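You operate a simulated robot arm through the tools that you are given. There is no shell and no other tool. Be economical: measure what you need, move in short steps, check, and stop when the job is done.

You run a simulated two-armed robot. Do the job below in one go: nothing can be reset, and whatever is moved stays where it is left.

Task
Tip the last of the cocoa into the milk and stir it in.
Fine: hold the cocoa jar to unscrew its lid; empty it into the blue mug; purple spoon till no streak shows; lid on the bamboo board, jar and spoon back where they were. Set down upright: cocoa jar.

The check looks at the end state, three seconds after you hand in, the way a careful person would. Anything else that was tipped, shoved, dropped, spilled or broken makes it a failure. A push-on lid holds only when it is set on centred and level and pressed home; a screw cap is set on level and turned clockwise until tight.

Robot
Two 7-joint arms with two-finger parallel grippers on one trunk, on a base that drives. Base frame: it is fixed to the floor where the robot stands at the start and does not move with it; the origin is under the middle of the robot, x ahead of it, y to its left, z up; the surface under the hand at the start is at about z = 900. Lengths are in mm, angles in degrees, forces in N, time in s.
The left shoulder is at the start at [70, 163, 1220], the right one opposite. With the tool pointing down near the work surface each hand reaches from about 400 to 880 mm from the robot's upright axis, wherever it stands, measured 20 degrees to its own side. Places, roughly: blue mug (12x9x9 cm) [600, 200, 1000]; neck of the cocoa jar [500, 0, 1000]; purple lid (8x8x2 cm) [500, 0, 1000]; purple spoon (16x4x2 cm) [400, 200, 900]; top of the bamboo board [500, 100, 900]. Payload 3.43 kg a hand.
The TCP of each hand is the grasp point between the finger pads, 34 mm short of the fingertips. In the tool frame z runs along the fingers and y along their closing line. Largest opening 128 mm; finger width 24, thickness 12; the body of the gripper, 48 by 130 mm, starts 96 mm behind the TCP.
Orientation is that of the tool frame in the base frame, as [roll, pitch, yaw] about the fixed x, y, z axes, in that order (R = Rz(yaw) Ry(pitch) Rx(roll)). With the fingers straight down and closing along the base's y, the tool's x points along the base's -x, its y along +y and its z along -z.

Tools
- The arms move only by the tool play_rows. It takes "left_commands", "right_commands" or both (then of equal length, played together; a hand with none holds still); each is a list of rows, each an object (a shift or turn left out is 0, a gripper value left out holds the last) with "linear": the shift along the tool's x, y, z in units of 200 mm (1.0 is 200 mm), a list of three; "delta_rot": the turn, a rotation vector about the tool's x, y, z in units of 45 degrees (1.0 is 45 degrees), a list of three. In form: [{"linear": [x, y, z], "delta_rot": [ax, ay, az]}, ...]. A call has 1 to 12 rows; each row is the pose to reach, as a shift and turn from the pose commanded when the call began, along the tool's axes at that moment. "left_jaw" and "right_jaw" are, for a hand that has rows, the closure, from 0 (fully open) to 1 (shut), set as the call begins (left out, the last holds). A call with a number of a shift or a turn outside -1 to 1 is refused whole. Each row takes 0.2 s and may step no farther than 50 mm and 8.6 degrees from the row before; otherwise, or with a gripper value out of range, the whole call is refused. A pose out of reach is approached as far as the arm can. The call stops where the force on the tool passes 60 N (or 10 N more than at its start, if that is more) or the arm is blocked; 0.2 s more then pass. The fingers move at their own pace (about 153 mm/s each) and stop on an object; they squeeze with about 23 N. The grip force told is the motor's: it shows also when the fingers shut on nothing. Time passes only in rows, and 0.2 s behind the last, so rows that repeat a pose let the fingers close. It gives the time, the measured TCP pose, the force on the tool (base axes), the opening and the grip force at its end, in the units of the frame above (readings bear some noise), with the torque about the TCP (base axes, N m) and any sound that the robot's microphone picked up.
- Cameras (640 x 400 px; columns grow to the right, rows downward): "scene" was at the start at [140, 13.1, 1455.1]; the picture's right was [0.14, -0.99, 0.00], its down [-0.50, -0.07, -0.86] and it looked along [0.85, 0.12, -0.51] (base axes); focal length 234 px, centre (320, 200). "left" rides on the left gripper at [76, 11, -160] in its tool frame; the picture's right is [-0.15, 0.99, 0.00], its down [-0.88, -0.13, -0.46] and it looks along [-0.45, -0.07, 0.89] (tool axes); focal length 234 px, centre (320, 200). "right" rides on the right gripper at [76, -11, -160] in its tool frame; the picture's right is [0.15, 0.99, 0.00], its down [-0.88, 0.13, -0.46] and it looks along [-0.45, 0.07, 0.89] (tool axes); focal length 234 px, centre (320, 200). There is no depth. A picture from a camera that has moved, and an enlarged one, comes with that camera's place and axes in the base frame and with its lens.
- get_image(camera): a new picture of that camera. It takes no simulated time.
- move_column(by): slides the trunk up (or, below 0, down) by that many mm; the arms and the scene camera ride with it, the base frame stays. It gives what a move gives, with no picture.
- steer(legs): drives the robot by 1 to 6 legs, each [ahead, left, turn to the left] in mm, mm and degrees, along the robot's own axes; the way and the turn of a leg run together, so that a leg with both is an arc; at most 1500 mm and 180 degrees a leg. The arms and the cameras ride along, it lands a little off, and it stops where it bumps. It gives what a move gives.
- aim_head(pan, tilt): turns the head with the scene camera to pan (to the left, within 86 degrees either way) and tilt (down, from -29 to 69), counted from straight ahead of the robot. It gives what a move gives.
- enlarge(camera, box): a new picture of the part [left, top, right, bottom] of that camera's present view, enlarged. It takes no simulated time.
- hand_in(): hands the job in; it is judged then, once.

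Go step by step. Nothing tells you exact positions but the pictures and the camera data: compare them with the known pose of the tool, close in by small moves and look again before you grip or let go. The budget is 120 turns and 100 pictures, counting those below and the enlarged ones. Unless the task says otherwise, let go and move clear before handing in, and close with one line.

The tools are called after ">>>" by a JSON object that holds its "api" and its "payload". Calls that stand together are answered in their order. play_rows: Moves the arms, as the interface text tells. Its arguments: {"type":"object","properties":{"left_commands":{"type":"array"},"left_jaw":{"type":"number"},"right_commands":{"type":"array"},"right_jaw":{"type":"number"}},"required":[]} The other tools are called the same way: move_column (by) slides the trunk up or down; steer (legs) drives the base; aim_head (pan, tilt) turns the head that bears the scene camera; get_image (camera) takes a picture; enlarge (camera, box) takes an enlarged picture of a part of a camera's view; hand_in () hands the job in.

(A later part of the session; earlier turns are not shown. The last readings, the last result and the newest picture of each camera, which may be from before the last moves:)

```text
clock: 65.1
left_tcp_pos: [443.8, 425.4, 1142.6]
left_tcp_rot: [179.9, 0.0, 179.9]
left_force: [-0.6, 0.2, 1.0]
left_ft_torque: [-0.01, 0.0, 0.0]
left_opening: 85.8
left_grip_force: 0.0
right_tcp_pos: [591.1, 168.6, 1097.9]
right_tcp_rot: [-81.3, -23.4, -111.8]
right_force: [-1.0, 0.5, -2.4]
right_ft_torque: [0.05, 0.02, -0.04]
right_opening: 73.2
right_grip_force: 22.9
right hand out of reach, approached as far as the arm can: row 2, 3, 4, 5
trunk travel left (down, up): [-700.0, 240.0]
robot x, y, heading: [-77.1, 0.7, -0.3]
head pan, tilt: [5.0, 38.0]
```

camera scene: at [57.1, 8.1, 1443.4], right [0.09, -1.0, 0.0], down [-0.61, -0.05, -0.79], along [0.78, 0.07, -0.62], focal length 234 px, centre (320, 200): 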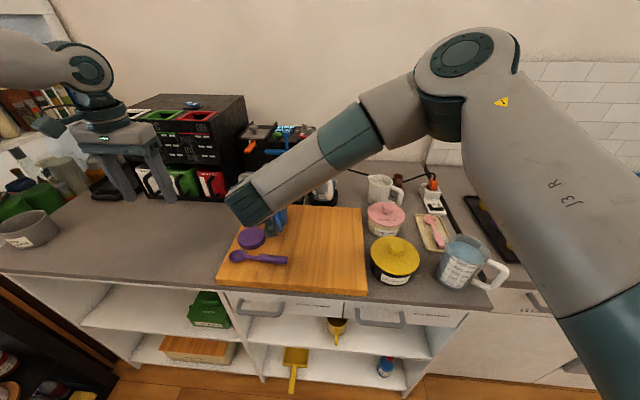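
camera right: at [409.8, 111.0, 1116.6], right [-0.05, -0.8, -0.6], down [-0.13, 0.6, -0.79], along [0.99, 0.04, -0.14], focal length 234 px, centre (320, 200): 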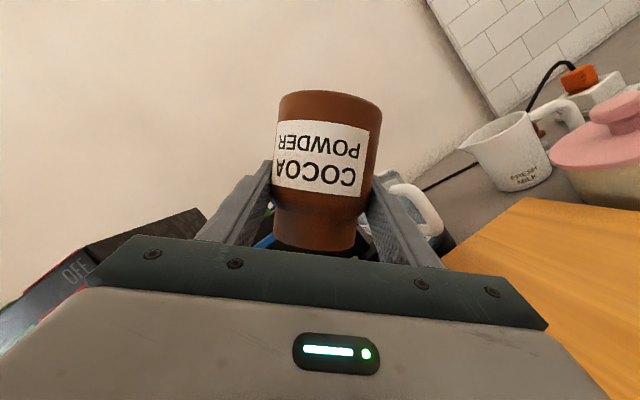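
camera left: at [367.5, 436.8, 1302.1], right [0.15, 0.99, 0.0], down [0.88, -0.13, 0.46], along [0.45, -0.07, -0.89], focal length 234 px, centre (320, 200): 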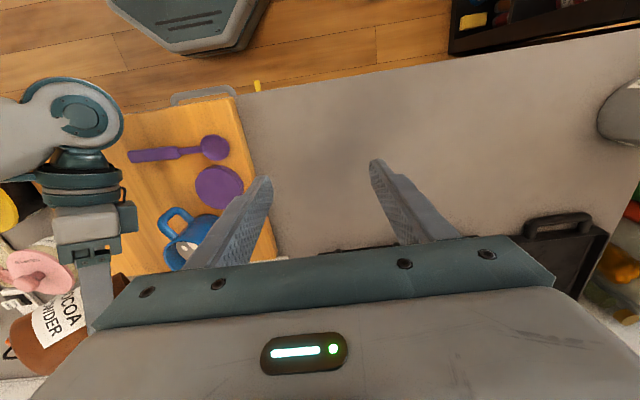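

It's over the mug at about 115°. Now I'll bring the jar back upright in stages above the mug and look inside it.

>>> {"api": "play_rows", "payload": {"right_commands": [{}, {"delta_rot": [-0.057, 0, 0.157], "linear": [0.015, 0, -0.005]}, {"delta_rot": [-0.114, 0, 0.313], "linear": [0.03, 0, -0.01]}, {"delta_rot": [-0.171, 0, 0.47], "linear": [0.05, 0, -0.02]}, {"delta_rot": [-0.228, 0, 0.627], "linear": [0.07, 0, -0.028]}, {"delta_rot": [-0.285, 0, 0.783], "linear": [0.07, 0, -0.028]}, {"delta_rot": [-0.342, 0, 0.94], "linear": [0.07, 0, -0.028]}]}}

>>> {"api": "play_rows", "payload": {"right_commands": [{"delta_rot": [-0.057, 0, 0.157]}, {"delta_rot": [-0.114, 0, 0.313]}, {"delta_rot": [-0.171, 0, 0.47]}, {"delta_rot": [-0.228, 0, 0.627]}, {"delta_rot": [-0.285, 0, 0.783]}, {"delta_rot": [-0.342, 0, 0.94]}]}}

>>> {"api": "enlarge", "payload": {"camera": "left", "box": [20, 130, 280, 390]}}

```text
clock: 66.7
left_tcp_pos: [444.6, 424.9, 1143.0]
left_tcp_rot: [-180.0, 0.0, 179.9]
left_force: [-0.1, 0.8, 0.7]
left_ft_torque: [0.01, 0.01, -0.01]
left_opening: 85.8
left_grip_force: 0.1
right_tcp_pos: [581.2, 158.1, 1102.3]
right_tcp_rot: [-97.4, 18.6, -111.5]
right_force: [0.3, -0.6, -2.4]
right_ft_torque: [0.05, 0.03, 0.02]
right_opening: 73.4
right_grip_force: 23.1
trunk travel left (down, up): [-700.0, 240.0]
robot x, y, heading: [-78.8, 3.9, -0.0]
head pan, tilt: [5.0, 38.0]
```

```text
clock: 68.1
left_tcp_pos: [443.0, 424.5, 1143.6]
left_tcp_rot: [180.0, 0.0, 179.8]
left_force: [0.9, 0.2, 0.8]
left_ft_torque: [0.01, -0.01, 0.04]
left_opening: 85.4
left_grip_force: 0.0
right_tcp_pos: [582.0, 158.2, 1102.6]
right_tcp_rot: [-126.9, 58.2, -131.4]
right_force: [0.1, 0.0, -2.4]
right_ft_torque: [-0.03, 0.03, 0.02]
right_opening: 73.3
right_grip_force: 23.9
trunk travel left (down, up): [-700.0, 240.0]
robot x, y, heading: [-82.8, -1.9, 0.1]
head pan, tilt: [5.0, 38.0]
```

```text
1.54 times, centred on (150, 260) of left
camera zoom: at [367.7, 436.4, 1302.2], right [0.15, 0.99, 0.0], down [0.88, -0.13, 0.46], along [0.45, -0.07, -0.89], focal length 360 px, centre (582, 108)
```

zoom: 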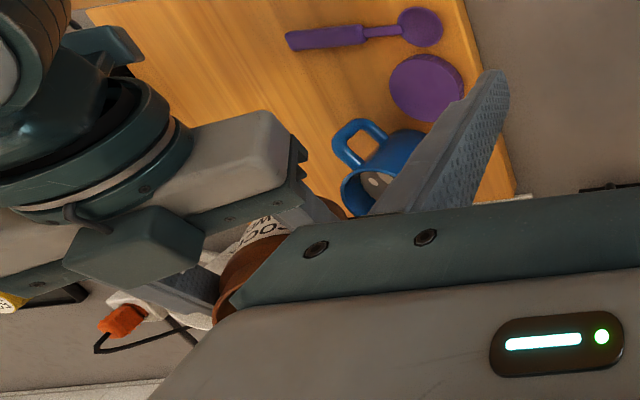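

The mug holds streaky cocoa milk and nothing is visibly spilled. I'll level the jar fully, carry it toward its home spot, and use the left camera to inspect jar and mug.

>>> {"api": "play_rows", "payload": {"right_commands": [{"delta_rot": [-0.057, 0, 0.157]}, {"delta_rot": [-0.114, 0, 0.313]}, {"delta_rot": [-0.19, 0, 0.522]}, {"delta_rot": [-0.19, 0, 0.522]}]}}

>>> {"api": "play_rows", "payload": {"right_commands": [{"linear": [0, -0.1, 0]}, {"linear": [0, -0.25, 0]}, {"linear": [0, -0.4, 0]}, {"linear": [0.05, -0.55, -0.1]}, {"linear": [0.15, -0.7, -0.25]}, {"linear": [0.25, -0.7, -0.35]}, {"linear": [0.32, -0.7, -0.44]}, {"linear": [0.32, -0.7, -0.44]}], "left_commands": [{}, {}, {}, {}, {"linear": [-0.1, -0.2, 0]}, {"linear": [-0.2, -0.4, 0]}, {"linear": [-0.3, -0.6, 0]}, {"linear": [-0.3, -0.7, 0]}]}}

>>> {"api": "get_image", "payload": {"camera": "left"}}

>>> {"api": "get_image", "payload": {"camera": "right"}}

```text
refused: row 3 steps farther than a row can; nothing moved
```

```text
clock: 69.9
left_tcp_pos: [504.4, 282.9, 1143.2]
left_tcp_rot: [179.9, -0.1, 180.0]
left_force: [1.5, -1.5, 0.1]
left_ft_torque: [0.02, -0.02, -0.01]
left_opening: 85.9
left_grip_force: 0.0
right_tcp_pos: [476.7, 17.8, 1136.6]
right_tcp_rot: [-126.7, 58.2, -131.3]
right_force: [0.0, 0.2, -1.9]
right_ft_torque: [0.0, 0.01, 0.05]
right_opening: 73.0
right_grip_force: 22.6
trunk travel left (down, up): [-700.0, 240.0]
robot x, y, heading: [-80.4, -2.9, -0.2]
head pan, tilt: [5.0, 38.0]
```

```text
43 pictures are left
camera left: at [427.2, 295.2, 1302.6], right [0.15, 0.99, 0.0], down [0.88, -0.13, 0.46], along [0.45, -0.07, -0.89], focal length 234 px, centre (320, 200)
```

left: 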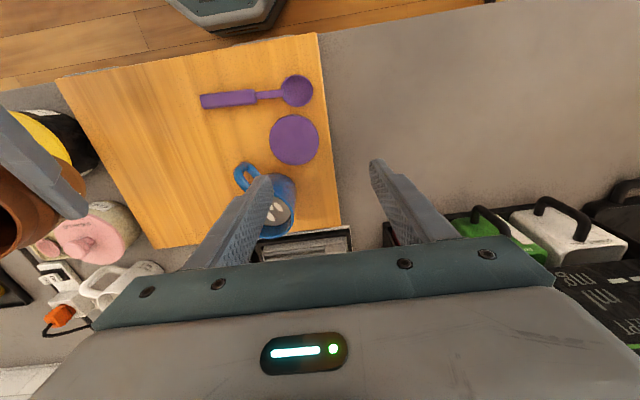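

```text
42 pictures are left
camera right: at [300.8, 0.6, 1127.9], right [-0.05, 0.84, -0.54], down [-0.12, 0.53, 0.84], along [0.99, 0.11, 0.08], focal length 234 px, centre (320, 200)
```

right: 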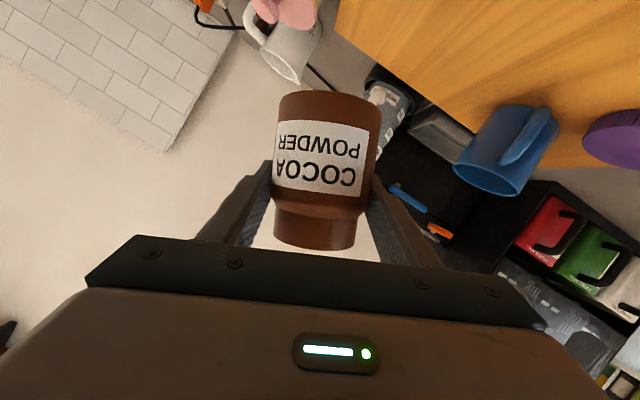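

One leveling call was refused, so the jar is still tilted 25° but high and safe. Levelling it now.

>>> {"api": "play_rows", "payload": {"right_commands": [{"delta_rot": [-0.06, 0, 0.165]}, {"delta_rot": [-0.12, 0, 0.33]}, {"delta_rot": [-0.17, 0, 0.47]}, {"delta_rot": [-0.19, 0, 0.522]}, {"delta_rot": [-0.19, 0, 0.522]}]}}

>>> {"api": "enlarge", "payload": {"camera": "left", "box": [0, 60, 320, 280]}}

>>> {"api": "get_image", "payload": {"camera": "right"}}

>>> {"api": "enlarge", "payload": {"camera": "scene", "box": [200, 120, 420, 300]}}

```text
clock: 71.1
left_tcp_pos: [504.5, 286.0, 1143.0]
left_tcp_rot: [-180.0, 0.0, 179.9]
left_force: [-0.2, -0.1, -0.8]
left_ft_torque: [0.03, -0.01, -0.01]
left_opening: 85.9
left_grip_force: 0.1
right_tcp_pos: [477.0, 18.5, 1135.8]
right_tcp_rot: [179.8, 69.7, 179.7]
right_force: [-0.3, -1.0, -2.8]
right_ft_torque: [0.0, 0.01, -0.04]
right_opening: 73.5
right_grip_force: 22.8
trunk travel left (down, up): [-700.0, 240.0]
robot x, y, heading: [-81.4, -1.9, -0.4]
head pan, tilt: [5.0, 38.0]
```

```text
1.82 times, centred on (160, 170) of left
camera zoom: at [427.1, 297.1, 1302.4], right [0.15, 0.99, 0.0], down [0.88, -0.13, 0.46], along [0.45, -0.07, -0.89], focal length 426 px, centre (611, 254)
```

zoom: 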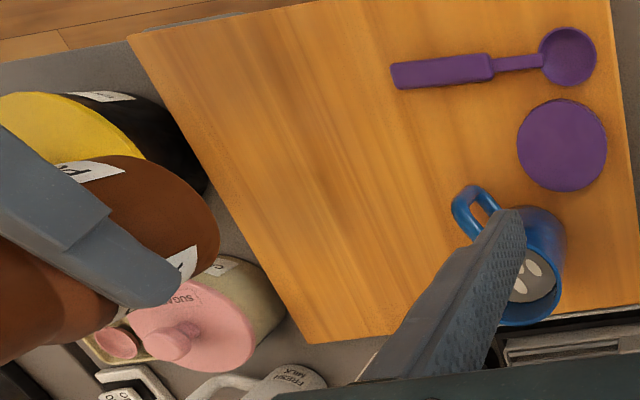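

```text
40 pictures are left
camera right: at [300.9, 8.1, 1121.1], right [-0.05, 0.99, -0.14], down [-0.12, 0.13, 0.98], along [0.99, 0.06, 0.11], focal length 234 px, centre (320, 200)
```

right: 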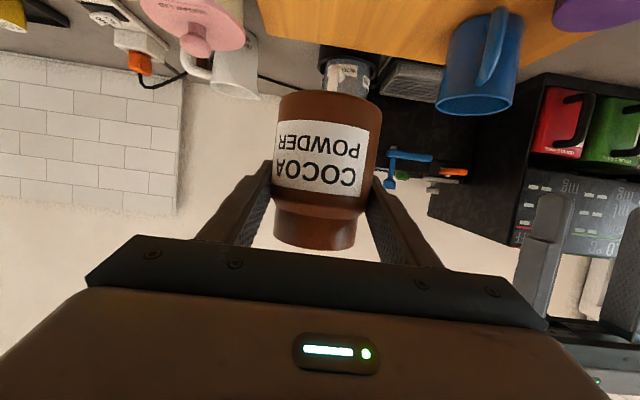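

```text
2.22 times, centred on (310, 210) of scene
camera zoom: at [56.9, 8.0, 1443.4], right [0.09, -1.0, 0.0], down [-0.61, -0.05, -0.79], along [0.78, 0.07, -0.62], focal length 520 px, centre (342, 178)
```

zoom: 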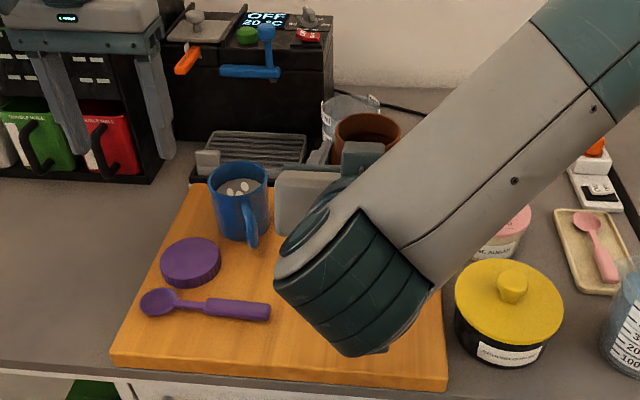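

The jar is upright over its home at [477, 18.5]. Lowering it most of the way.

>>> {"api": "play_rows", "payload": {"right_commands": [{"linear": [0.15, 0, 0.055]}, {"linear": [0.3, 0, 0.11]}, {"linear": [0.45, 0, 0.165]}, {"linear": [0.58, 0, 0.213]}, {"linear": [0.635, 0, 0.235]}, {"linear": [0.635, 0, 0.235]}]}}

>>> {"api": "get_image", "payload": {"camera": "right"}}

>>> {"api": "enlarge", "payload": {"camera": "left", "box": [0, 60, 320, 280]}}

```text
clock: 72.5
left_tcp_pos: [504.0, 284.9, 1144.0]
left_tcp_rot: [180.0, -0.1, 179.9]
left_force: [-0.1, 0.8, -0.8]
left_ft_torque: [-0.01, -0.01, -0.01]
left_opening: 85.5
left_grip_force: 0.1
right_tcp_pos: [476.7, 19.8, 1000.6]
right_tcp_rot: [180.0, 69.7, 179.7]
right_force: [-0.2, -0.3, -2.2]
right_ft_torque: [-0.02, 0.0, 0.02]
right_opening: 73.3
right_grip_force: 23.1
trunk travel left (down, up): [-700.0, 240.0]
robot x, y, heading: [-77.6, -4.3, -0.1]
head pan, tilt: [5.0, 38.0]
```

```text
38 pictures are left
camera right: at [301.0, 8.7, 985.2], right [-0.05, 0.99, -0.14], down [-0.12, 0.13, 0.98], along [0.99, 0.06, 0.11], focal length 234 px, centre (320, 200)
```

right: 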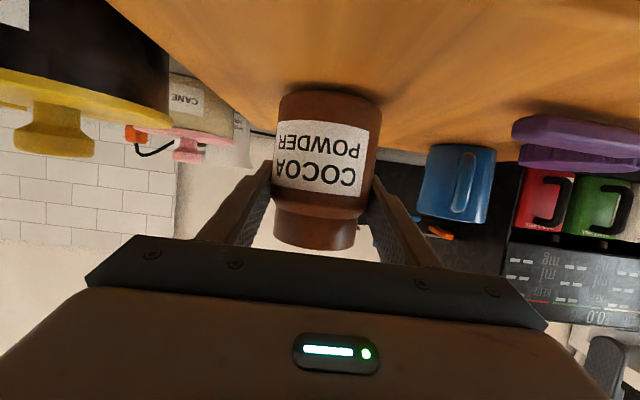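

```text
1.82 times, centred on (160, 170) of left
camera zoom: at [427.2, 296.9, 1302.4], right [0.15, 0.99, 0.0], down [0.88, -0.13, 0.46], along [0.45, -0.07, -0.89], focal length 426 px, centre (611, 254)
```

zoom: 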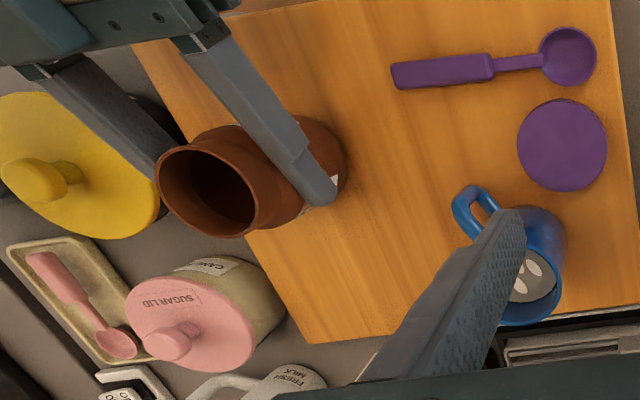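

The jar looks empty. Easing down to contact.

>>> {"api": "play_rows", "payload": {"right_commands": [{"linear": [0.014, 0, 0.005]}, {"linear": [0.028, 0, 0.0103]}, {"linear": [0.028, 0, 0.0103]}]}}

>>> {"api": "play_rows", "payload": {"right_commands": [{"linear": [0.009, 0, 0.0035]}, {"linear": [0.014, 0, 0.005]}, {"linear": [0.014, 0, 0.005]}]}}

```text
clock: 73.3
left_tcp_pos: [503.0, 285.9, 1144.2]
left_tcp_rot: [180.0, -0.1, 179.8]
left_force: [-0.5, -0.4, -0.2]
left_ft_torque: [0.01, -0.02, 0.01]
left_opening: 85.9
left_grip_force: 0.0
right_tcp_pos: [477.6, 20.0, 996.0]
right_tcp_rot: [179.7, 70.0, 179.7]
right_force: [1.6, 0.2, 9.5]
right_ft_torque: [-0.01, 0.27, 0.02]
right_opening: 73.0
right_grip_force: 22.7
trunk travel left (down, up): [-700.0, 240.0]
robot x, y, heading: [-80.9, 1.0, 0.2]
head pan, tilt: [5.0, 38.0]
```

```text
clock: 74.1
left_tcp_pos: [502.5, 286.2, 1143.0]
left_tcp_rot: [-180.0, 0.1, 179.9]
left_force: [0.6, -0.1, 0.7]
left_ft_torque: [0.01, 0.0, 0.01]
left_opening: 85.8
left_grip_force: 0.0
right_tcp_pos: [477.5, 18.9, 992.1]
right_tcp_rot: [179.9, 69.9, 179.6]
right_force: [3.7, 0.4, 16.1]
right_ft_torque: [-0.04, -0.03, -0.01]
right_opening: 73.6
right_grip_force: 22.5
trunk travel left (down, up): [-700.0, 240.0]
robot x, y, heading: [-77.5, -0.8, -0.2]
head pan, tilt: [5.0, 38.0]
```

The jar is down firmly. Easing off, opening, and backing straight out.

>>> {"api": "play_rows", "payload": {"right_commands": [{"linear": [-0.014, 0, -0.005]}, {"linear": [-0.014, 0, -0.005]}]}}

>>> {"api": "play_rows", "payload": {"right_commands": [{}, {}, {}, {"linear": [0, 0, -0.1]}, {"linear": [0, 0, -0.3]}, {"linear": [0, 0, -0.5]}, {"linear": [0, 0, -0.7]}], "right_jaw": 0.25}}

>>> {"api": "get_image", "payload": {"camera": "right"}}

>>> {"api": "get_image", "payload": {"camera": "left"}}

```text
clock: 74.7
left_tcp_pos: [503.3, 285.3, 1143.7]
left_tcp_rot: [-179.9, 0.0, 180.0]
left_force: [-1.1, -0.6, -0.2]
left_ft_torque: [-0.02, -0.01, -0.01]
left_opening: 85.6
left_grip_force: 0.0
right_tcp_pos: [477.0, 19.3, 993.8]
right_tcp_rot: [-179.8, 69.4, -179.9]
right_force: [0.2, 0.3, -1.6]
right_ft_torque: [-0.01, 0.02, 0.01]
right_opening: 73.3
right_grip_force: 23.0
trunk travel left (down, up): [-700.0, 240.0]
robot x, y, heading: [-80.1, -2.8, -0.1]
head pan, tilt: [5.0, 38.0]
```

```text
clock: 76.3
left_tcp_pos: [502.8, 285.8, 1142.7]
left_tcp_rot: [-179.9, 0.0, 180.0]
left_force: [-0.3, -0.5, 0.7]
left_ft_torque: [0.0, 0.0, -0.02]
left_opening: 85.8
left_grip_force: 0.2
right_tcp_pos: [345.1, 23.8, 1043.3]
right_tcp_rot: [-179.6, 69.9, -179.9]
right_force: [-0.8, -0.6, 1.1]
right_ft_torque: [0.02, 0.0, 0.05]
right_opening: 95.9
right_grip_force: 0.1
right hand out of reach, approached as far as the arm can: row 7
trunk travel left (down, up): [-700.0, 240.0]
robot x, y, heading: [-80.0, -2.2, 0.2]
head pan, tilt: [5.0, 38.0]
```

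```text
36 pictures are left
camera right: at [169.6, 13.9, 1027.7], right [-0.04, 0.99, -0.14], down [-0.12, 0.13, 0.98], along [0.99, 0.06, 0.12], focal length 234 px, centre (320, 200)
```

right: 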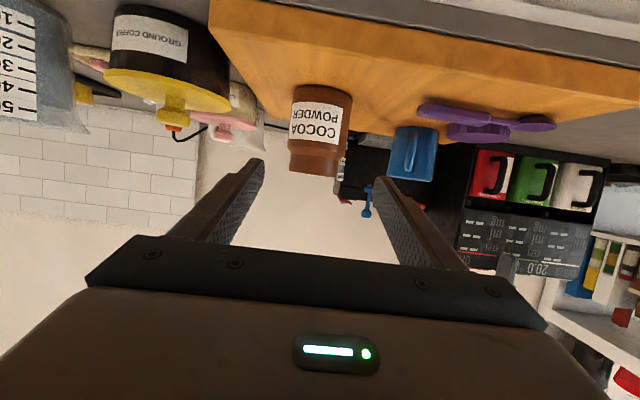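

```text
35 pictures are left
camera left: at [425.1, 298.4, 1302.9], right [0.15, 0.99, 0.0], down [0.88, -0.13, 0.46], along [0.45, -0.07, -0.89], focal length 234 px, centre (320, 200)
```

left: 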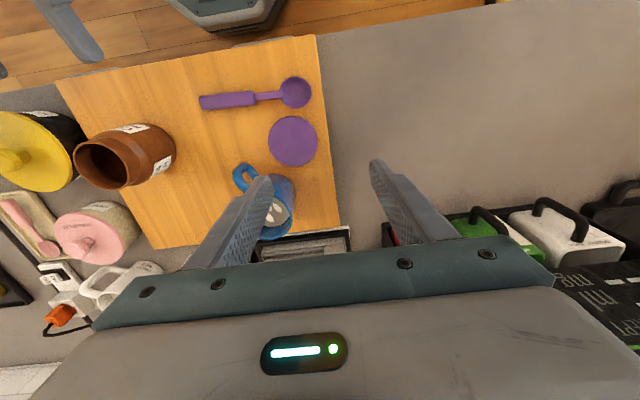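

The jar stands empty and upright at home. Next is the spoon: I'll park the right arm and turn the left wrist so its fingers close along x for the spoon handle.

>>> {"api": "play_rows", "payload": {"left_commands": [{"delta_rot": [0, 0, 0.18]}, {"delta_rot": [0, 0, 0.36]}, {"delta_rot": [0, 0, 0.54]}, {"delta_rot": [0, 0, 0.72]}, {"delta_rot": [0, 0, 0.9]}, {"delta_rot": [0, 0, 1.0]}], "right_commands": [{"linear": [-0.2, 0, -0.07]}, {"linear": [-0.4, 0, -0.14]}, {"linear": [-0.6, 0, -0.21]}, {"linear": [-0.6, -0.2, -0.21]}, {"linear": [-0.6, -0.4, -0.21]}, {"linear": [-0.6, -0.6, -0.21]}], "left_jaw": 0.6}}

>>> {"api": "play_rows", "payload": {"left_commands": [{"delta_rot": [0, 0, 0.18]}, {"delta_rot": [0, 0, 0.36]}, {"delta_rot": [0, 0, 0.54]}, {"delta_rot": [0, 0, 0.72]}, {"delta_rot": [0, 0, 0.9]}, {"delta_rot": [0, 0, 1.0]}], "right_commands": [{"linear": [0, -0.2, 0]}, {"linear": [0, -0.4, 0]}, {"linear": [0, -0.5, 0]}, {"linear": [0, -0.5, 0]}, {"linear": [0, -0.5, 0]}, {"linear": [0, -0.5, 0]}]}}

>>> {"api": "get_image", "payload": {"camera": "left"}}

>>> {"api": "get_image", "payload": {"camera": "scene"}}

```text
clock: 77.7
left_tcp_pos: [503.9, 281.6, 1145.3]
left_tcp_rot: [179.9, -0.2, 134.8]
left_force: [-0.8, -0.8, -0.2]
left_ft_torque: [0.02, -0.01, -0.01]
left_opening: 51.2
left_grip_force: 0.1
right_tcp_pos: [419.3, -17.1, 1191.8]
right_tcp_rot: [179.7, 69.7, 179.5]
right_force: [-0.5, -0.6, 0.0]
right_ft_torque: [-0.01, 0.0, 0.01]
right_opening: 96.1
right_grip_force: 0.0
right hand out of reach, approached as far as the arm can: row 1, 2, 3, 4, 5, 6
trunk travel left (down, up): [-700.0, 240.0]
robot x, y, heading: [-81.7, -3.3, -0.2]
head pan, tilt: [5.0, 38.0]
```

```text
clock: 79.1
left_tcp_pos: [503.5, 285.2, 1143.8]
left_tcp_rot: [-180.0, 0.0, 89.8]
left_force: [-0.5, -0.4, 0.2]
left_ft_torque: [-0.04, -0.02, -0.01]
left_opening: 51.2
left_grip_force: 0.1
right_tcp_pos: [469.3, -79.0, 1205.1]
right_tcp_rot: [-179.9, 69.7, 179.9]
right_force: [-0.6, 0.0, 1.1]
right_ft_torque: [-0.01, 0.02, -0.02]
right_opening: 95.9
right_grip_force: 0.0
right hand out of reach, approached as far as the arm can: row 1, 2, 3, 4, 5, 6
trunk travel left (down, up): [-700.0, 240.0]
robot x, y, heading: [-79.3, -1.4, -0.1]
head pan, tilt: [5.0, 38.0]
```

```text
34 pictures are left
camera left: at [514.2, 361.6, 1302.7], right [0.99, -0.15, 0.0], down [-0.13, -0.88, 0.46], along [-0.07, -0.45, -0.89], focal length 234 px, centre (320, 200)
```

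left: 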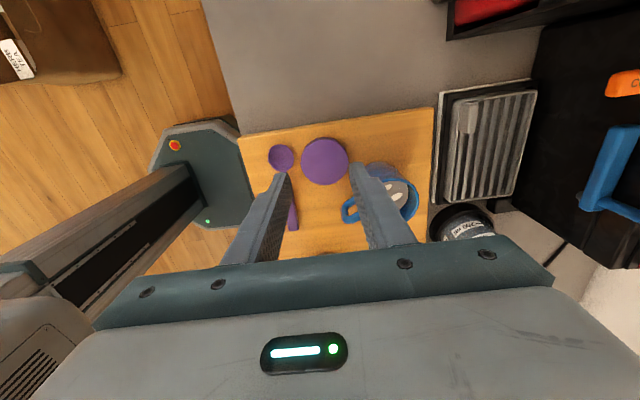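

```text
33 pictures are left
camera scene: at [56.7, 8.1, 1443.4], right [0.09, -1.0, 0.0], down [-0.61, -0.05, -0.79], along [0.79, 0.07, -0.62], focal length 234 px, centre (320, 200)
```

scene: 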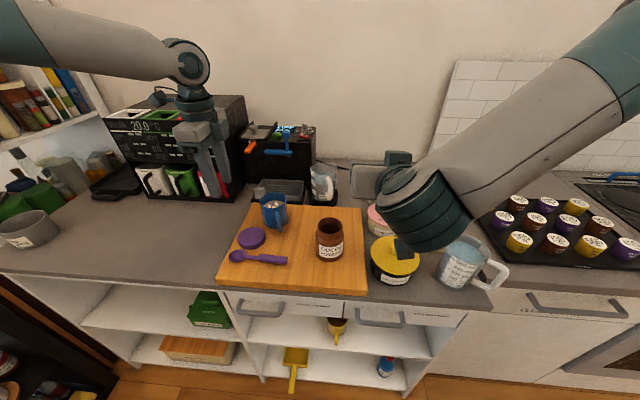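

Right arm is parked. I'll rehearse the stirring pose (hand tilted to point sideways) before taking the spoon.

>>> {"api": "play_rows", "payload": {"left_commands": [{"delta_rot": [0, -0.18, 0]}, {"delta_rot": [0, -0.36, 0]}, {"delta_rot": [0, -0.54, 0]}, {"delta_rot": [0, -0.72, 0]}, {"delta_rot": [0, -0.9, 0]}, {"delta_rot": [0, -1.0, 0]}]}}

>>> {"api": "play_rows", "payload": {"left_commands": [{"delta_rot": [0, -0.18, 0]}, {"delta_rot": [0, -0.36, 0]}, {"delta_rot": [0, -0.54, 0]}, {"delta_rot": [0, -0.72, 0]}, {"delta_rot": [0, -0.8, 0]}, {"delta_rot": [0, -0.8, 0]}]}}

```text
clock: 80.5
left_tcp_pos: [504.0, 285.9, 1143.7]
left_tcp_rot: [180.0, 45.1, 90.0]
left_force: [-0.3, 0.3, 0.0]
left_ft_torque: [-0.01, -0.03, 0.0]
left_opening: 50.9
left_grip_force: 0.0
right_tcp_pos: [469.2, -78.7, 1206.1]
right_tcp_rot: [180.0, 69.8, -180.0]
right_force: [0.3, 0.5, 0.9]
right_ft_torque: [-0.03, 0.03, 0.0]
right_opening: 96.0
right_grip_force: 0.1
trunk travel left (down, up): [-700.0, 240.0]
robot x, y, heading: [-80.5, -1.6, -0.1]
head pan, tilt: [5.0, 38.0]
```

```text
clock: 81.9
left_tcp_pos: [503.1, 285.5, 1144.3]
left_tcp_rot: [179.9, 63.8, 89.9]
left_force: [0.2, 0.0, -0.7]
left_ft_torque: [-0.01, 0.0, 0.01]
left_opening: 51.3
left_grip_force: 0.2
left hand out of reach, approached as far as the arm can: row 3, 4, 5, 6
right_tcp_pos: [470.1, -79.4, 1206.8]
right_tcp_rot: [-180.0, 69.6, 179.9]
right_force: [0.3, 0.2, 0.4]
right_ft_torque: [-0.03, -0.01, 0.01]
right_opening: 96.2
right_grip_force: 0.0
trunk travel left (down, up): [-700.0, 240.0]
robot x, y, heading: [-79.0, -1.0, -0.1]
head pan, tilt: [5.0, 38.0]
```

The tilt stops at 64° here. I'll swing the hand to come from the front-left, where there should be more range.

>>> {"api": "play_rows", "payload": {"left_commands": [{"delta_rot": [-0.15, 0, -0.073]}, {"delta_rot": [-0.3, 0, -0.147]}, {"delta_rot": [-0.45, 0, -0.22]}, {"delta_rot": [-0.6, 0, -0.293]}, {"delta_rot": [-0.75, 0, -0.367]}, {"delta_rot": [-0.898, 0, -0.44]}]}}

>>> {"api": "play_rows", "payload": {"left_commands": [{"delta_rot": [0, -0.18, 0]}, {"delta_rot": [0, -0.36, 0]}, {"delta_rot": [0, -0.54, 0]}, {"delta_rot": [0, -0.54, 0]}]}}

>>> {"api": "play_rows", "payload": {"left_commands": [{"linear": [0, 0, 0.2]}, {"linear": [0, 0, 0.4]}, {"linear": [0, 0, 0.55]}, {"linear": [0, 0, 0.55]}]}}

>>> {"api": "get_image", "payload": {"camera": "scene"}}

```text
clock: 83.3
left_tcp_pos: [503.2, 283.6, 1144.4]
left_tcp_rot: [179.4, 63.8, 134.4]
left_force: [-0.4, -0.8, 0.2]
left_ft_torque: [0.04, -0.02, 0.0]
left_opening: 51.2
left_grip_force: 0.1
right_tcp_pos: [468.9, -81.2, 1206.4]
right_tcp_rot: [179.7, 69.7, 179.5]
right_force: [0.1, -0.3, 0.0]
right_ft_torque: [0.01, -0.03, 0.05]
right_opening: 96.0
right_grip_force: 0.1
trunk travel left (down, up): [-700.0, 240.0]
robot x, y, heading: [-81.0, -1.3, -0.3]
head pan, tilt: [5.0, 38.0]
```

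```text
clock: 84.3
left_tcp_pos: [502.8, 285.4, 1143.5]
left_tcp_rot: [176.6, 88.3, 131.6]
left_force: [-0.6, 0.3, -0.3]
left_ft_torque: [0.03, 0.01, 0.0]
left_opening: 51.5
left_grip_force: 0.1
right_tcp_pos: [469.5, -78.2, 1207.3]
right_tcp_rot: [-180.0, 69.7, 179.9]
right_force: [-1.0, -0.8, -0.5]
right_ft_torque: [-0.01, -0.01, 0.01]
right_opening: 96.1
right_grip_force: 0.1
trunk travel left (down, up): [-700.0, 240.0]
robot x, y, heading: [-79.5, 2.2, 0.1]
head pan, tilt: [5.0, 38.0]
```

```text
clock: 85.3
left_tcp_pos: [581.4, 207.4, 1139.0]
left_tcp_rot: [177.1, 88.3, 132.1]
left_force: [-0.7, 0.1, 0.8]
left_ft_torque: [-0.03, 0.02, 0.01]
left_opening: 51.2
left_grip_force: 0.2
right_tcp_pos: [468.6, -78.8, 1207.0]
right_tcp_rot: [-179.8, 69.7, 179.9]
right_force: [-0.1, -0.9, 0.0]
right_ft_torque: [-0.02, 0.03, 0.02]
right_opening: 96.1
right_grip_force: 0.2
trunk travel left (down, up): [-700.0, 240.0]
robot x, y, heading: [-78.8, -0.3, -0.4]
head pan, tilt: [5.0, 38.0]
```

```text
32 pictures are left
camera scene: at [56.5, 8.7, 1443.4], right [0.09, -1.0, 0.0], down [-0.61, -0.05, -0.79], along [0.79, 0.07, -0.62], focal length 234 px, centre (320, 200)
```

scene: 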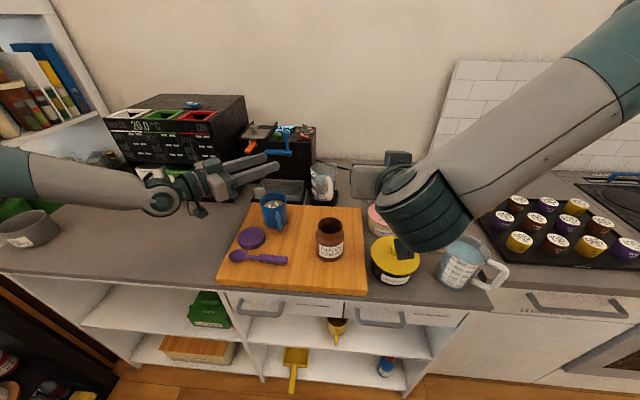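

The stirring pose over the mug is reachable. Now I'll reverse to a tool-down pose to pick up the spoon.

>>> {"api": "play_rows", "payload": {"left_commands": [{"linear": [0, 0, -0.2]}, {"linear": [0, 0, -0.4]}, {"linear": [0, 0, -0.55]}, {"linear": [0, 0, -0.55], "delta_rot": [0, 0.18, 0]}, {"linear": [0, 0, -0.55], "delta_rot": [0, 0.36, 0]}, {"linear": [0, 0, -0.55], "delta_rot": [0, 0.54, 0]}, {"linear": [0, 0, -0.55], "delta_rot": [0, 0.72, 0]}, {"linear": [0, 0, -0.55], "delta_rot": [0, 0.9, 0]}, {"linear": [0, 0, -0.55], "delta_rot": [0, 1.0, 0]}]}}

>>> {"api": "play_rows", "payload": {"left_commands": [{"delta_rot": [0, 0.18, 0]}, {"delta_rot": [0, 0.36, 0]}, {"delta_rot": [0, 0.54, 0]}, {"delta_rot": [0, 0.72, 0]}, {"delta_rot": [0, 0.9, 0]}, {"delta_rot": [0, 0.962, 0]}]}}

>>> {"api": "play_rows", "payload": {"left_commands": [{"delta_rot": [0, 0, 0.18]}, {"delta_rot": [0, 0, 0.36]}, {"delta_rot": [0, 0, 0.54]}, {"delta_rot": [0, 0, 0.72]}, {"delta_rot": [0, 0, 0.9]}, {"delta_rot": [0, 0, 0.96]}]}}

```text
clock: 87.3
left_tcp_pos: [502.6, 287.5, 1143.3]
left_tcp_rot: [180.0, 43.1, 134.9]
left_force: [0.2, -0.5, 0.3]
left_ft_torque: [0.03, -0.01, -0.01]
left_opening: 51.5
left_grip_force: 0.0
right_tcp_pos: [470.0, -78.6, 1206.4]
right_tcp_rot: [-179.8, 69.7, -180.0]
right_force: [-0.4, -0.2, 0.1]
right_ft_torque: [-0.03, 0.02, -0.02]
right_opening: 96.0
right_grip_force: 0.1
trunk travel left (down, up): [-700.0, 240.0]
robot x, y, heading: [-79.6, 3.5, -0.0]
head pan, tilt: [5.0, 38.0]
```

```text
clock: 88.7
left_tcp_pos: [504.6, 285.4, 1144.1]
left_tcp_rot: [-180.0, -0.2, 134.9]
left_force: [-0.5, -0.4, 0.9]
left_ft_torque: [-0.02, -0.03, 0.0]
left_opening: 51.3
left_grip_force: 0.1
right_tcp_pos: [469.1, -79.6, 1207.0]
right_tcp_rot: [180.0, 69.7, 179.8]
right_force: [-0.4, -0.2, -0.4]
right_ft_torque: [0.0, 0.0, -0.01]
right_opening: 95.8
right_grip_force: 0.0
trunk travel left (down, up): [-700.0, 240.0]
robot x, y, heading: [-79.8, 0.9, -0.5]
head pan, tilt: [5.0, 38.0]
```

```text
clock: 90.1
left_tcp_pos: [503.0, 285.2, 1144.1]
left_tcp_rot: [179.9, -0.2, 91.7]
left_force: [-0.1, -0.3, 0.1]
left_ft_torque: [0.0, 0.02, 0.02]
left_opening: 51.2
left_grip_force: 0.1
right_tcp_pos: [469.6, -80.0, 1207.6]
right_tcp_rot: [180.0, 69.7, 179.7]
right_force: [0.9, -1.0, -1.0]
right_ft_torque: [0.0, 0.02, 0.03]
right_opening: 96.0
right_grip_force: 0.1
trunk travel left (down, up): [-700.0, 240.0]
robot x, y, heading: [-78.9, 3.2, -0.1]
head pan, tilt: [5.0, 38.0]
```

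Now moving over the spoon handle.

>>> {"api": "play_rows", "payload": {"left_commands": [{"linear": [0, -0.18, 0.05]}, {"linear": [-0.1, -0.36, 0.15]}, {"linear": [-0.25, -0.36, 0.3]}, {"linear": [-0.4, -0.36, 0.47]}, {"linear": [-0.55, -0.36, 0.47]}, {"linear": [-0.66, -0.36, 0.47]}, {"linear": [-0.66, -0.36, 0.47]}]}}

>>> {"api": "get_image", "payload": {"camera": "left"}}

>>> {"api": "enlarge", "payload": {"camera": "scene", "box": [200, 180, 360, 300]}}

```text
clock: 91.7
left_tcp_pos: [435.4, 150.6, 1048.2]
left_tcp_rot: [-180.0, -0.2, 91.8]
left_force: [0.1, -0.2, 0.7]
left_ft_torque: [-0.01, 0.01, -0.04]
left_opening: 51.3
left_grip_force: 0.0
right_tcp_pos: [468.9, -78.4, 1206.9]
right_tcp_rot: [180.0, 69.7, 179.9]
right_force: [0.5, -0.3, 0.1]
right_ft_torque: [0.0, 0.01, -0.02]
right_opening: 96.0
right_grip_force: 0.1
trunk travel left (down, up): [-700.0, 240.0]
robot x, y, heading: [-81.4, 2.8, -0.2]
head pan, tilt: [5.0, 38.0]
```

```text
31 pictures are left
camera left: at [442.7, 227.1, 1208.4], right [0.99, -0.11, 0.0], down [-0.1, -0.89, 0.45], along [-0.05, -0.45, -0.89], focal length 234 px, centre (320, 200)
```

left: 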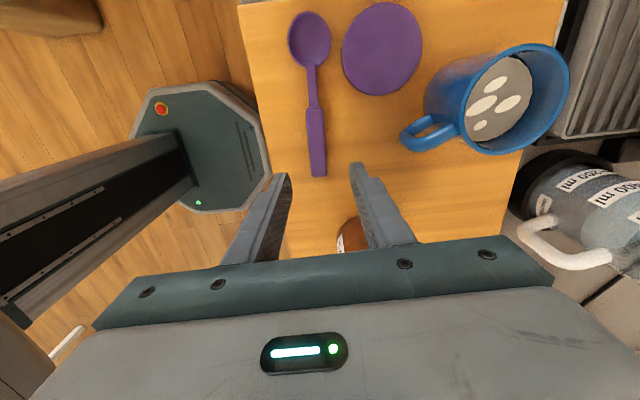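

```text
3.33 times, centred on (280, 240) of scene
camera zoom: at [56.1, 8.1, 1443.5], right [0.09, -1.0, 0.0], down [-0.61, -0.05, -0.79], along [0.79, 0.07, -0.62], focal length 780 px, centre (453, 67)
```

zoom: 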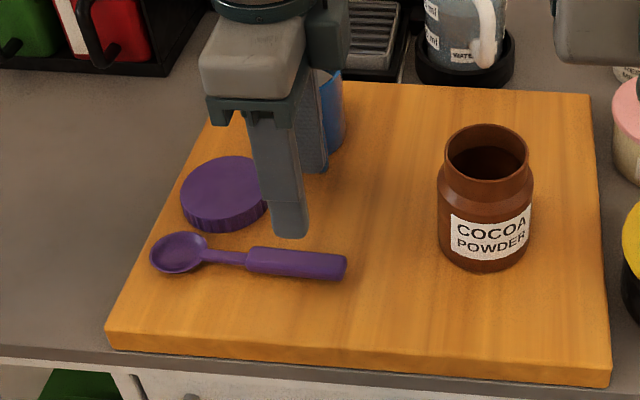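

The spoon handle at y=150 is at x≈431.7, skewed by about 3°. Aligning and descending around it.

>>> {"api": "play_rows", "payload": {"left_commands": [{"linear": [0, -0.018, 0], "delta_rot": [0, 0, 0.104]}, {"linear": [0, -0.018, 0.15], "delta_rot": [0, 0, 0.104]}, {"linear": [0, -0.018, 0.3], "delta_rot": [0, 0, 0.104]}, {"linear": [0, -0.018, 0.36], "delta_rot": [0, 0, 0.104]}, {"linear": [0, -0.018, 0.4], "delta_rot": [0, 0, 0.104]}, {"linear": [0, -0.018, 0.4], "delta_rot": [0, 0, 0.104]}]}}

>>> {"api": "get_image", "payload": {"camera": "left"}}

>>> {"api": "enlarge", "payload": {"camera": "scene", "box": [200, 180, 360, 300]}}

```text
clock: 93.1
left_tcp_pos: [429.5, 159.4, 971.5]
left_tcp_rot: [-179.9, -0.1, 87.1]
left_force: [0.0, 0.2, 0.0]
left_ft_torque: [0.0, 0.0, -0.01]
left_opening: 51.1
left_grip_force: 0.1
left hand out of reach, approached as far as the arm can: row 4, 5, 6
right_tcp_pos: [470.2, -79.1, 1207.2]
right_tcp_rot: [-180.0, 69.7, 179.7]
right_force: [-0.7, 0.7, 0.1]
right_ft_torque: [-0.01, 0.01, -0.05]
right_opening: 96.2
right_grip_force: 0.0
trunk travel left (down, up): [-700.0, 240.0]
robot x, y, heading: [-81.9, 3.1, -0.0]
head pan, tilt: [5.0, 38.0]
```

```text
29 pictures are left
camera left: at [443.6, 234.2, 1131.5], right [0.98, -0.2, 0.0], down [-0.17, -0.87, 0.45], along [-0.09, -0.45, -0.89], focal length 234 px, centre (320, 200)
```

left: 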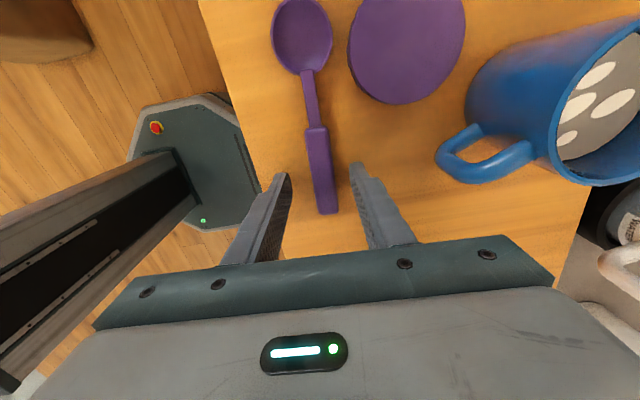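

```text
3.33 times, centred on (280, 240) of scene
camera zoom: at [56.8, 7.7, 1443.4], right [0.09, -1.0, 0.0], down [-0.61, -0.05, -0.79], along [0.79, 0.07, -0.62], focal length 780 px, centre (453, 67)
```

zoom: 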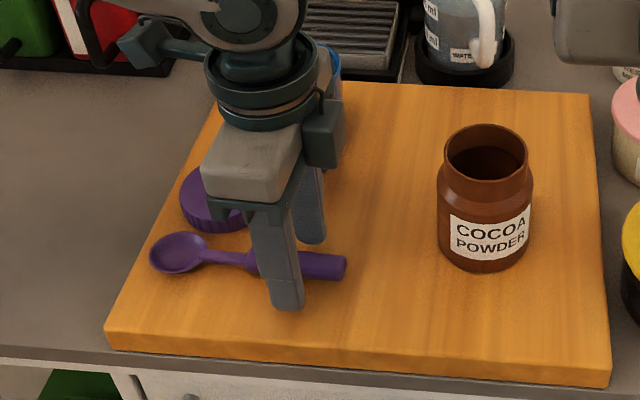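

The handle sits between the fingers. I'll nudge down a touch and close.

>>> {"api": "play_rows", "payload": {"left_commands": [{"linear": [0, 0, 0.015]}, {"linear": [0, 0, 0.015]}]}}

>>> {"api": "play_rows", "payload": {"left_commands": [{}, {}, {}, {}], "left_jaw": 1}}

>>> {"api": "get_image", "payload": {"camera": "left"}}

```text
clock: 93.7
left_tcp_pos: [429.0, 160.1, 969.3]
left_tcp_rot: [180.0, -0.1, 87.2]
left_force: [-0.3, -0.1, -0.4]
left_ft_torque: [0.02, -0.03, -0.01]
left_opening: 51.2
left_grip_force: 0.2
right_tcp_pos: [470.5, -80.2, 1206.0]
right_tcp_rot: [179.9, 69.7, 179.8]
right_force: [0.7, -0.7, -0.1]
right_ft_torque: [0.0, -0.05, 0.02]
right_opening: 96.0
right_grip_force: 0.1
trunk travel left (down, up): [-700.0, 240.0]
robot x, y, heading: [-79.1, -1.1, -0.1]
head pan, tilt: [5.0, 38.0]
```

```text
clock: 94.7
left_tcp_pos: [429.7, 160.0, 970.6]
left_tcp_rot: [-180.0, -0.1, 87.1]
left_force: [-0.2, -0.8, 1.8]
left_ft_torque: [0.07, 0.02, 0.02]
left_opening: 19.0
left_grip_force: 23.2
right_tcp_pos: [470.2, -78.9, 1206.0]
right_tcp_rot: [180.0, 69.7, 179.9]
right_force: [-0.7, -0.3, -0.3]
right_ft_torque: [0.02, 0.0, -0.02]
right_opening: 95.8
right_grip_force: 0.0
trunk travel left (down, up): [-700.0, 240.0]
robot x, y, heading: [-82.2, -1.8, -0.3]
head pan, tilt: [5.0, 38.0]
```

```text
27 pictures are left
camera left: at [443.1, 235.1, 1129.3], right [0.98, -0.2, 0.0], down [-0.17, -0.87, 0.45], along [-0.09, -0.45, -0.89], focal length 234 px, centre (320, 200)
```

left: 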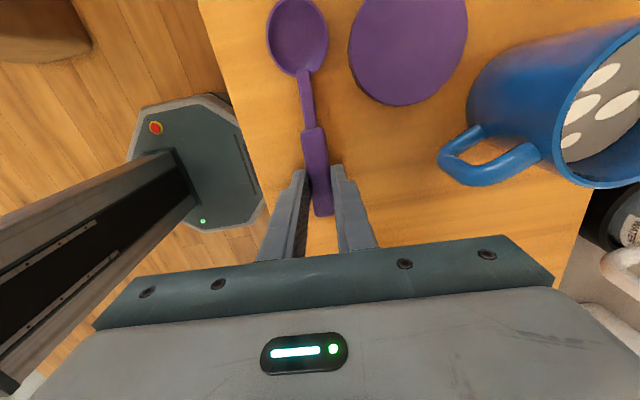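

Spoon gripped. Lifting gently, then moving to the open area to re-orient.

>>> {"api": "play_rows", "payload": {"left_commands": [{"linear": [0, 0, -0.03]}, {"linear": [0, 0, -0.1]}, {"linear": [0, 0, -0.2]}, {"linear": [0, 0, -0.3]}, {"linear": [0, 0, -0.42]}, {"linear": [0, 0, -0.54]}, {"linear": [0, 0, -0.66]}, {"linear": [0, 0, -0.78]}, {"linear": [0, 0, -0.88]}]}}

>>> {"api": "play_rows", "payload": {"left_commands": [{"linear": [0.08, 0.04, 0]}, {"linear": [0.18, 0.09, 0]}, {"linear": [0.3, 0.15, 0]}, {"linear": [0.42, 0.21, 0]}, {"linear": [0.54, 0.28, 0]}, {"linear": [0.62, 0.32, 0]}, {"linear": [0.643, 0.335, 0]}]}}

>>> {"api": "play_rows", "payload": {"left_commands": [{"delta_rot": [0, 0, -0.15]}, {"delta_rot": [0, 0, -0.3]}, {"delta_rot": [0, 0, -0.45]}, {"delta_rot": [0, 0, -0.6]}, {"delta_rot": [0, 0, -0.75]}, {"delta_rot": [0, 0, -0.9]}, {"delta_rot": [0, 0, -1.0]}]}}

>>> {"api": "play_rows", "payload": {"left_commands": [{"delta_rot": [0, -0.15, 0]}, {"delta_rot": [0, -0.3, 0]}, {"delta_rot": [0, -0.45, 0]}, {"delta_rot": [0, -0.6, 0]}, {"delta_rot": [0, -0.75, 0]}, {"delta_rot": [0, -0.9, 0]}, {"delta_rot": [0, -1.0, 0]}]}}

>>> {"api": "play_rows", "payload": {"left_commands": [{"delta_rot": [0, -0.15, 0]}, {"delta_rot": [0, -0.3, 0]}, {"delta_rot": [0, -0.45, 0]}, {"delta_rot": [0, -0.6, 0]}, {"delta_rot": [0, -0.75, 0]}, {"delta_rot": [0, -0.9, 0]}, {"delta_rot": [0, -0.96, 0]}]}}

>>> {"api": "get_image", "payload": {"camera": "left"}}

>>> {"api": "enlarge", "payload": {"camera": "scene", "box": [120, 100, 360, 290]}}

```text
clock: 96.7
left_tcp_pos: [429.3, 158.9, 1146.7]
left_tcp_rot: [-180.0, -0.3, 87.2]
left_force: [0.3, 0.4, -1.2]
left_ft_torque: [0.0, 0.0, 0.0]
left_opening: 18.9
left_grip_force: 22.8
right_tcp_pos: [470.4, -81.4, 1206.9]
right_tcp_rot: [180.0, 69.7, 179.8]
right_force: [0.3, 0.7, -0.1]
right_ft_torque: [0.02, 0.01, 0.0]
right_opening: 96.0
right_grip_force: 0.0
trunk travel left (down, up): [-700.0, 240.0]
robot x, y, heading: [-80.3, -0.3, -0.0]
head pan, tilt: [5.0, 38.0]
```

```text
clock: 98.3
left_tcp_pos: [503.3, 284.2, 1146.5]
left_tcp_rot: [-180.0, -0.1, 87.1]
left_force: [-0.3, -0.3, -0.5]
left_ft_torque: [0.02, 0.0, -0.03]
left_opening: 18.8
left_grip_force: 22.6
right_tcp_pos: [471.3, -79.1, 1207.2]
right_tcp_rot: [179.9, 69.7, 179.8]
right_force: [0.6, -0.2, -0.1]
right_ft_torque: [-0.02, 0.0, -0.05]
right_opening: 96.0
right_grip_force: 0.1
trunk travel left (down, up): [-700.0, 240.0]
robot x, y, heading: [-76.9, -3.8, -0.4]
head pan, tilt: [5.0, 38.0]
```

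```text
clock: 99.9
left_tcp_pos: [503.1, 283.4, 1145.5]
left_tcp_rot: [179.9, -0.2, 132.2]
left_force: [0.8, 0.2, 0.5]
left_ft_torque: [-0.02, 0.0, 0.05]
left_opening: 19.2
left_grip_force: 23.0
right_tcp_pos: [470.2, -79.0, 1206.1]
right_tcp_rot: [-180.0, 69.8, 179.8]
right_force: [0.8, 0.6, 0.7]
right_ft_torque: [0.01, -0.03, -0.01]
right_opening: 96.0
right_grip_force: 0.1
trunk travel left (down, up): [-700.0, 240.0]
robot x, y, heading: [-81.4, 2.1, -0.3]
head pan, tilt: [5.0, 38.0]
```

```text
clock: 101.5
left_tcp_pos: [502.2, 285.1, 1146.9]
left_tcp_rot: [179.8, 44.9, 132.0]
left_force: [-0.4, -0.9, -0.4]
left_ft_torque: [-0.03, 0.02, 0.01]
left_opening: 18.8
left_grip_force: 23.0
right_tcp_pos: [470.0, -78.6, 1206.6]
right_tcp_rot: [-179.9, 69.7, 179.9]
right_force: [0.0, 0.2, -0.2]
right_ft_torque: [0.0, -0.03, -0.01]
right_opening: 96.0
right_grip_force: 0.0
trunk travel left (down, up): [-700.0, 240.0]
robot x, y, heading: [-80.6, -1.2, -0.1]
head pan, tilt: [5.0, 38.0]
```

```text
clock: 103.1
left_tcp_pos: [499.0, 279.1, 1143.9]
left_tcp_rot: [-177.4, 84.9, 133.0]
left_force: [-0.3, -0.9, -0.7]
left_ft_torque: [0.0, 0.0, 0.02]
left_opening: 18.9
left_grip_force: 23.1
left hand out of reach, approached as far as the arm can: row 6, 7
right_tcp_pos: [469.1, -79.9, 1206.7]
right_tcp_rot: [179.9, 69.6, 179.9]
right_force: [0.2, 0.6, -0.5]
right_ft_torque: [0.02, 0.01, -0.03]
right_opening: 96.0
right_grip_force: 0.1
trunk travel left (down, up): [-700.0, 240.0]
robot x, y, heading: [-81.7, -0.4, -0.1]
head pan, tilt: [5.0, 38.0]
```

```text
26 pictures are left
camera left: at [398.0, 413.2, 1082.2], right [0.76, 0.63, 0.14], down [-0.34, 0.2, 0.92], along [0.55, -0.75, 0.37], focal length 234 px, centre (320, 200)
```

left: 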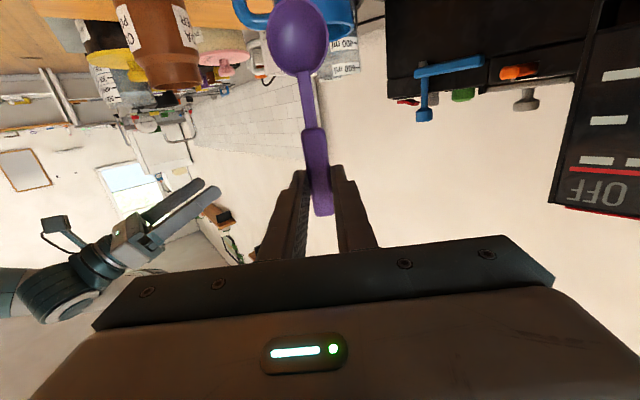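

```text
2.11 times, centred on (240, 195) of scene
camera zoom: at [56.7, 8.2, 1443.4], right [0.09, -1.0, 0.0], down [-0.61, -0.05, -0.79], along [0.79, 0.07, -0.62], focal length 493 px, centre (488, 210)
```

zoom: 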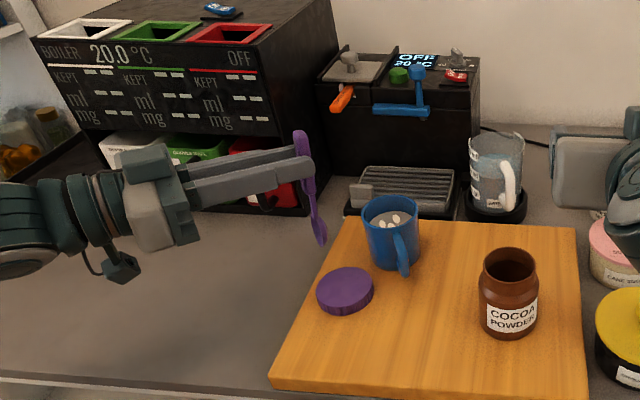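

The spoon hangs vertically from the fingertips. I'll raise so its tip clears the rim, then move it over the mug.

>>> {"api": "play_rows", "payload": {"left_commands": [{"linear": [-0.1, 0, 0]}, {"linear": [-0.21, 0, 0]}, {"linear": [-0.21, 0, 0.13]}, {"linear": [-0.21, 0, 0.26]}, {"linear": [-0.21, 0, 0.39]}, {"linear": [-0.21, 0, 0.515]}, {"linear": [-0.21, 0, 0.515]}]}}

>>> {"api": "enlarge", "payload": {"camera": "scene", "box": [190, 120, 350, 260]}}

>>> {"api": "get_image", "payload": {"camera": "left"}}

```text
clock: 104.7
left_tcp_pos: [567.7, 200.1, 1176.3]
left_tcp_rot: [-177.8, 84.9, 132.7]
left_force: [-1.1, -0.3, -0.9]
left_ft_torque: [0.0, -0.05, -0.03]
left_opening: 18.9
left_grip_force: 23.0
right_tcp_pos: [468.2, -77.2, 1207.2]
right_tcp_rot: [-179.9, 69.8, 179.9]
right_force: [-0.4, -0.3, -1.0]
right_ft_torque: [0.02, 0.0, 0.0]
right_opening: 95.9
right_grip_force: 0.0
trunk travel left (down, up): [-700.0, 240.0]
robot x, y, heading: [-81.9, 1.3, -0.0]
head pan, tilt: [5.0, 38.0]
```

```text
2.86 times, centred on (270, 190) of scene
camera zoom: at [55.9, 9.0, 1443.5], right [0.09, -1.0, 0.0], down [-0.61, -0.05, -0.79], along [0.79, 0.07, -0.62], focal length 669 px, centre (463, 229)
```

zoom: 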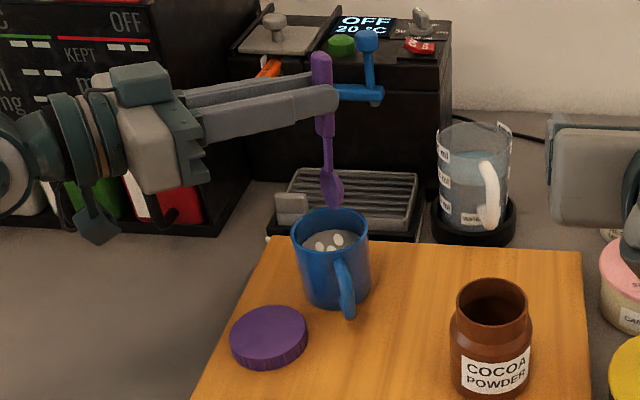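

```text
23 pictures are left
camera left: at [467.1, 333.0, 1114.7], right [0.76, 0.63, 0.14], down [-0.34, 0.2, 0.92], along [0.55, -0.75, 0.37], focal length 234 px, centre (320, 200)
```

left: 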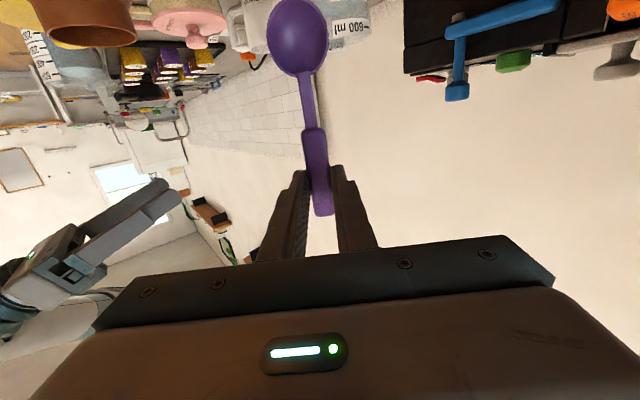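

The spoon tip is above the mug within a few mm of centre. Correcting slightly and descending in steps.

>>> {"api": "play_rows", "payload": {"left_commands": [{"linear": [0, 0.028, -0.015]}, {"linear": [0.1, 0.028, -0.006]}, {"linear": [0.2, 0.028, 0.003]}, {"linear": [0.25, 0.028, 0.007]}, {"linear": [0.25, 0.028, 0.007]}]}}

>>> {"api": "enlarge", "payload": {"camera": "scene", "box": [220, 140, 320, 240]}}

```text
clock: 105.9
left_tcp_pos: [569.0, 204.1, 1127.4]
left_tcp_rot: [-178.1, 84.9, 132.3]
left_force: [-0.5, -0.5, -0.3]
left_ft_torque: [0.03, 0.04, -0.01]
left_opening: 19.0
left_grip_force: 23.7
right_tcp_pos: [469.9, -79.7, 1207.4]
right_tcp_rot: [179.9, 69.7, 179.8]
right_force: [-0.1, -0.2, -0.4]
right_ft_torque: [0.0, -0.02, 0.01]
right_opening: 96.1
right_grip_force: 0.0
trunk travel left (down, up): [-700.0, 240.0]
robot x, y, heading: [-77.7, 0.2, -0.1]
head pan, tilt: [5.0, 38.0]
```

```text
4.00 times, centred on (270, 190) of scene
camera zoom: at [56.7, 7.8, 1443.4], right [0.09, -1.0, 0.0], down [-0.61, -0.05, -0.79], along [0.79, 0.07, -0.62], focal length 936 px, centre (520, 240)
```

zoom: 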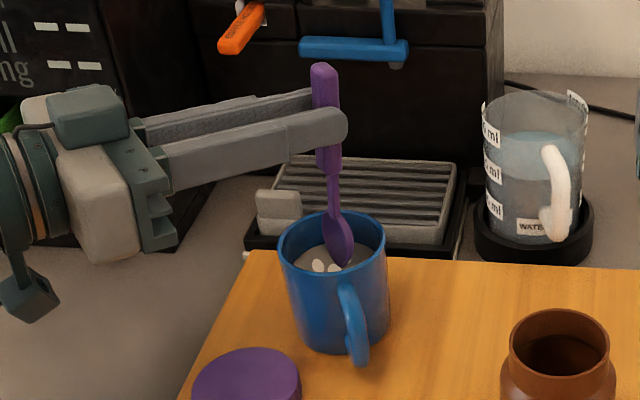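

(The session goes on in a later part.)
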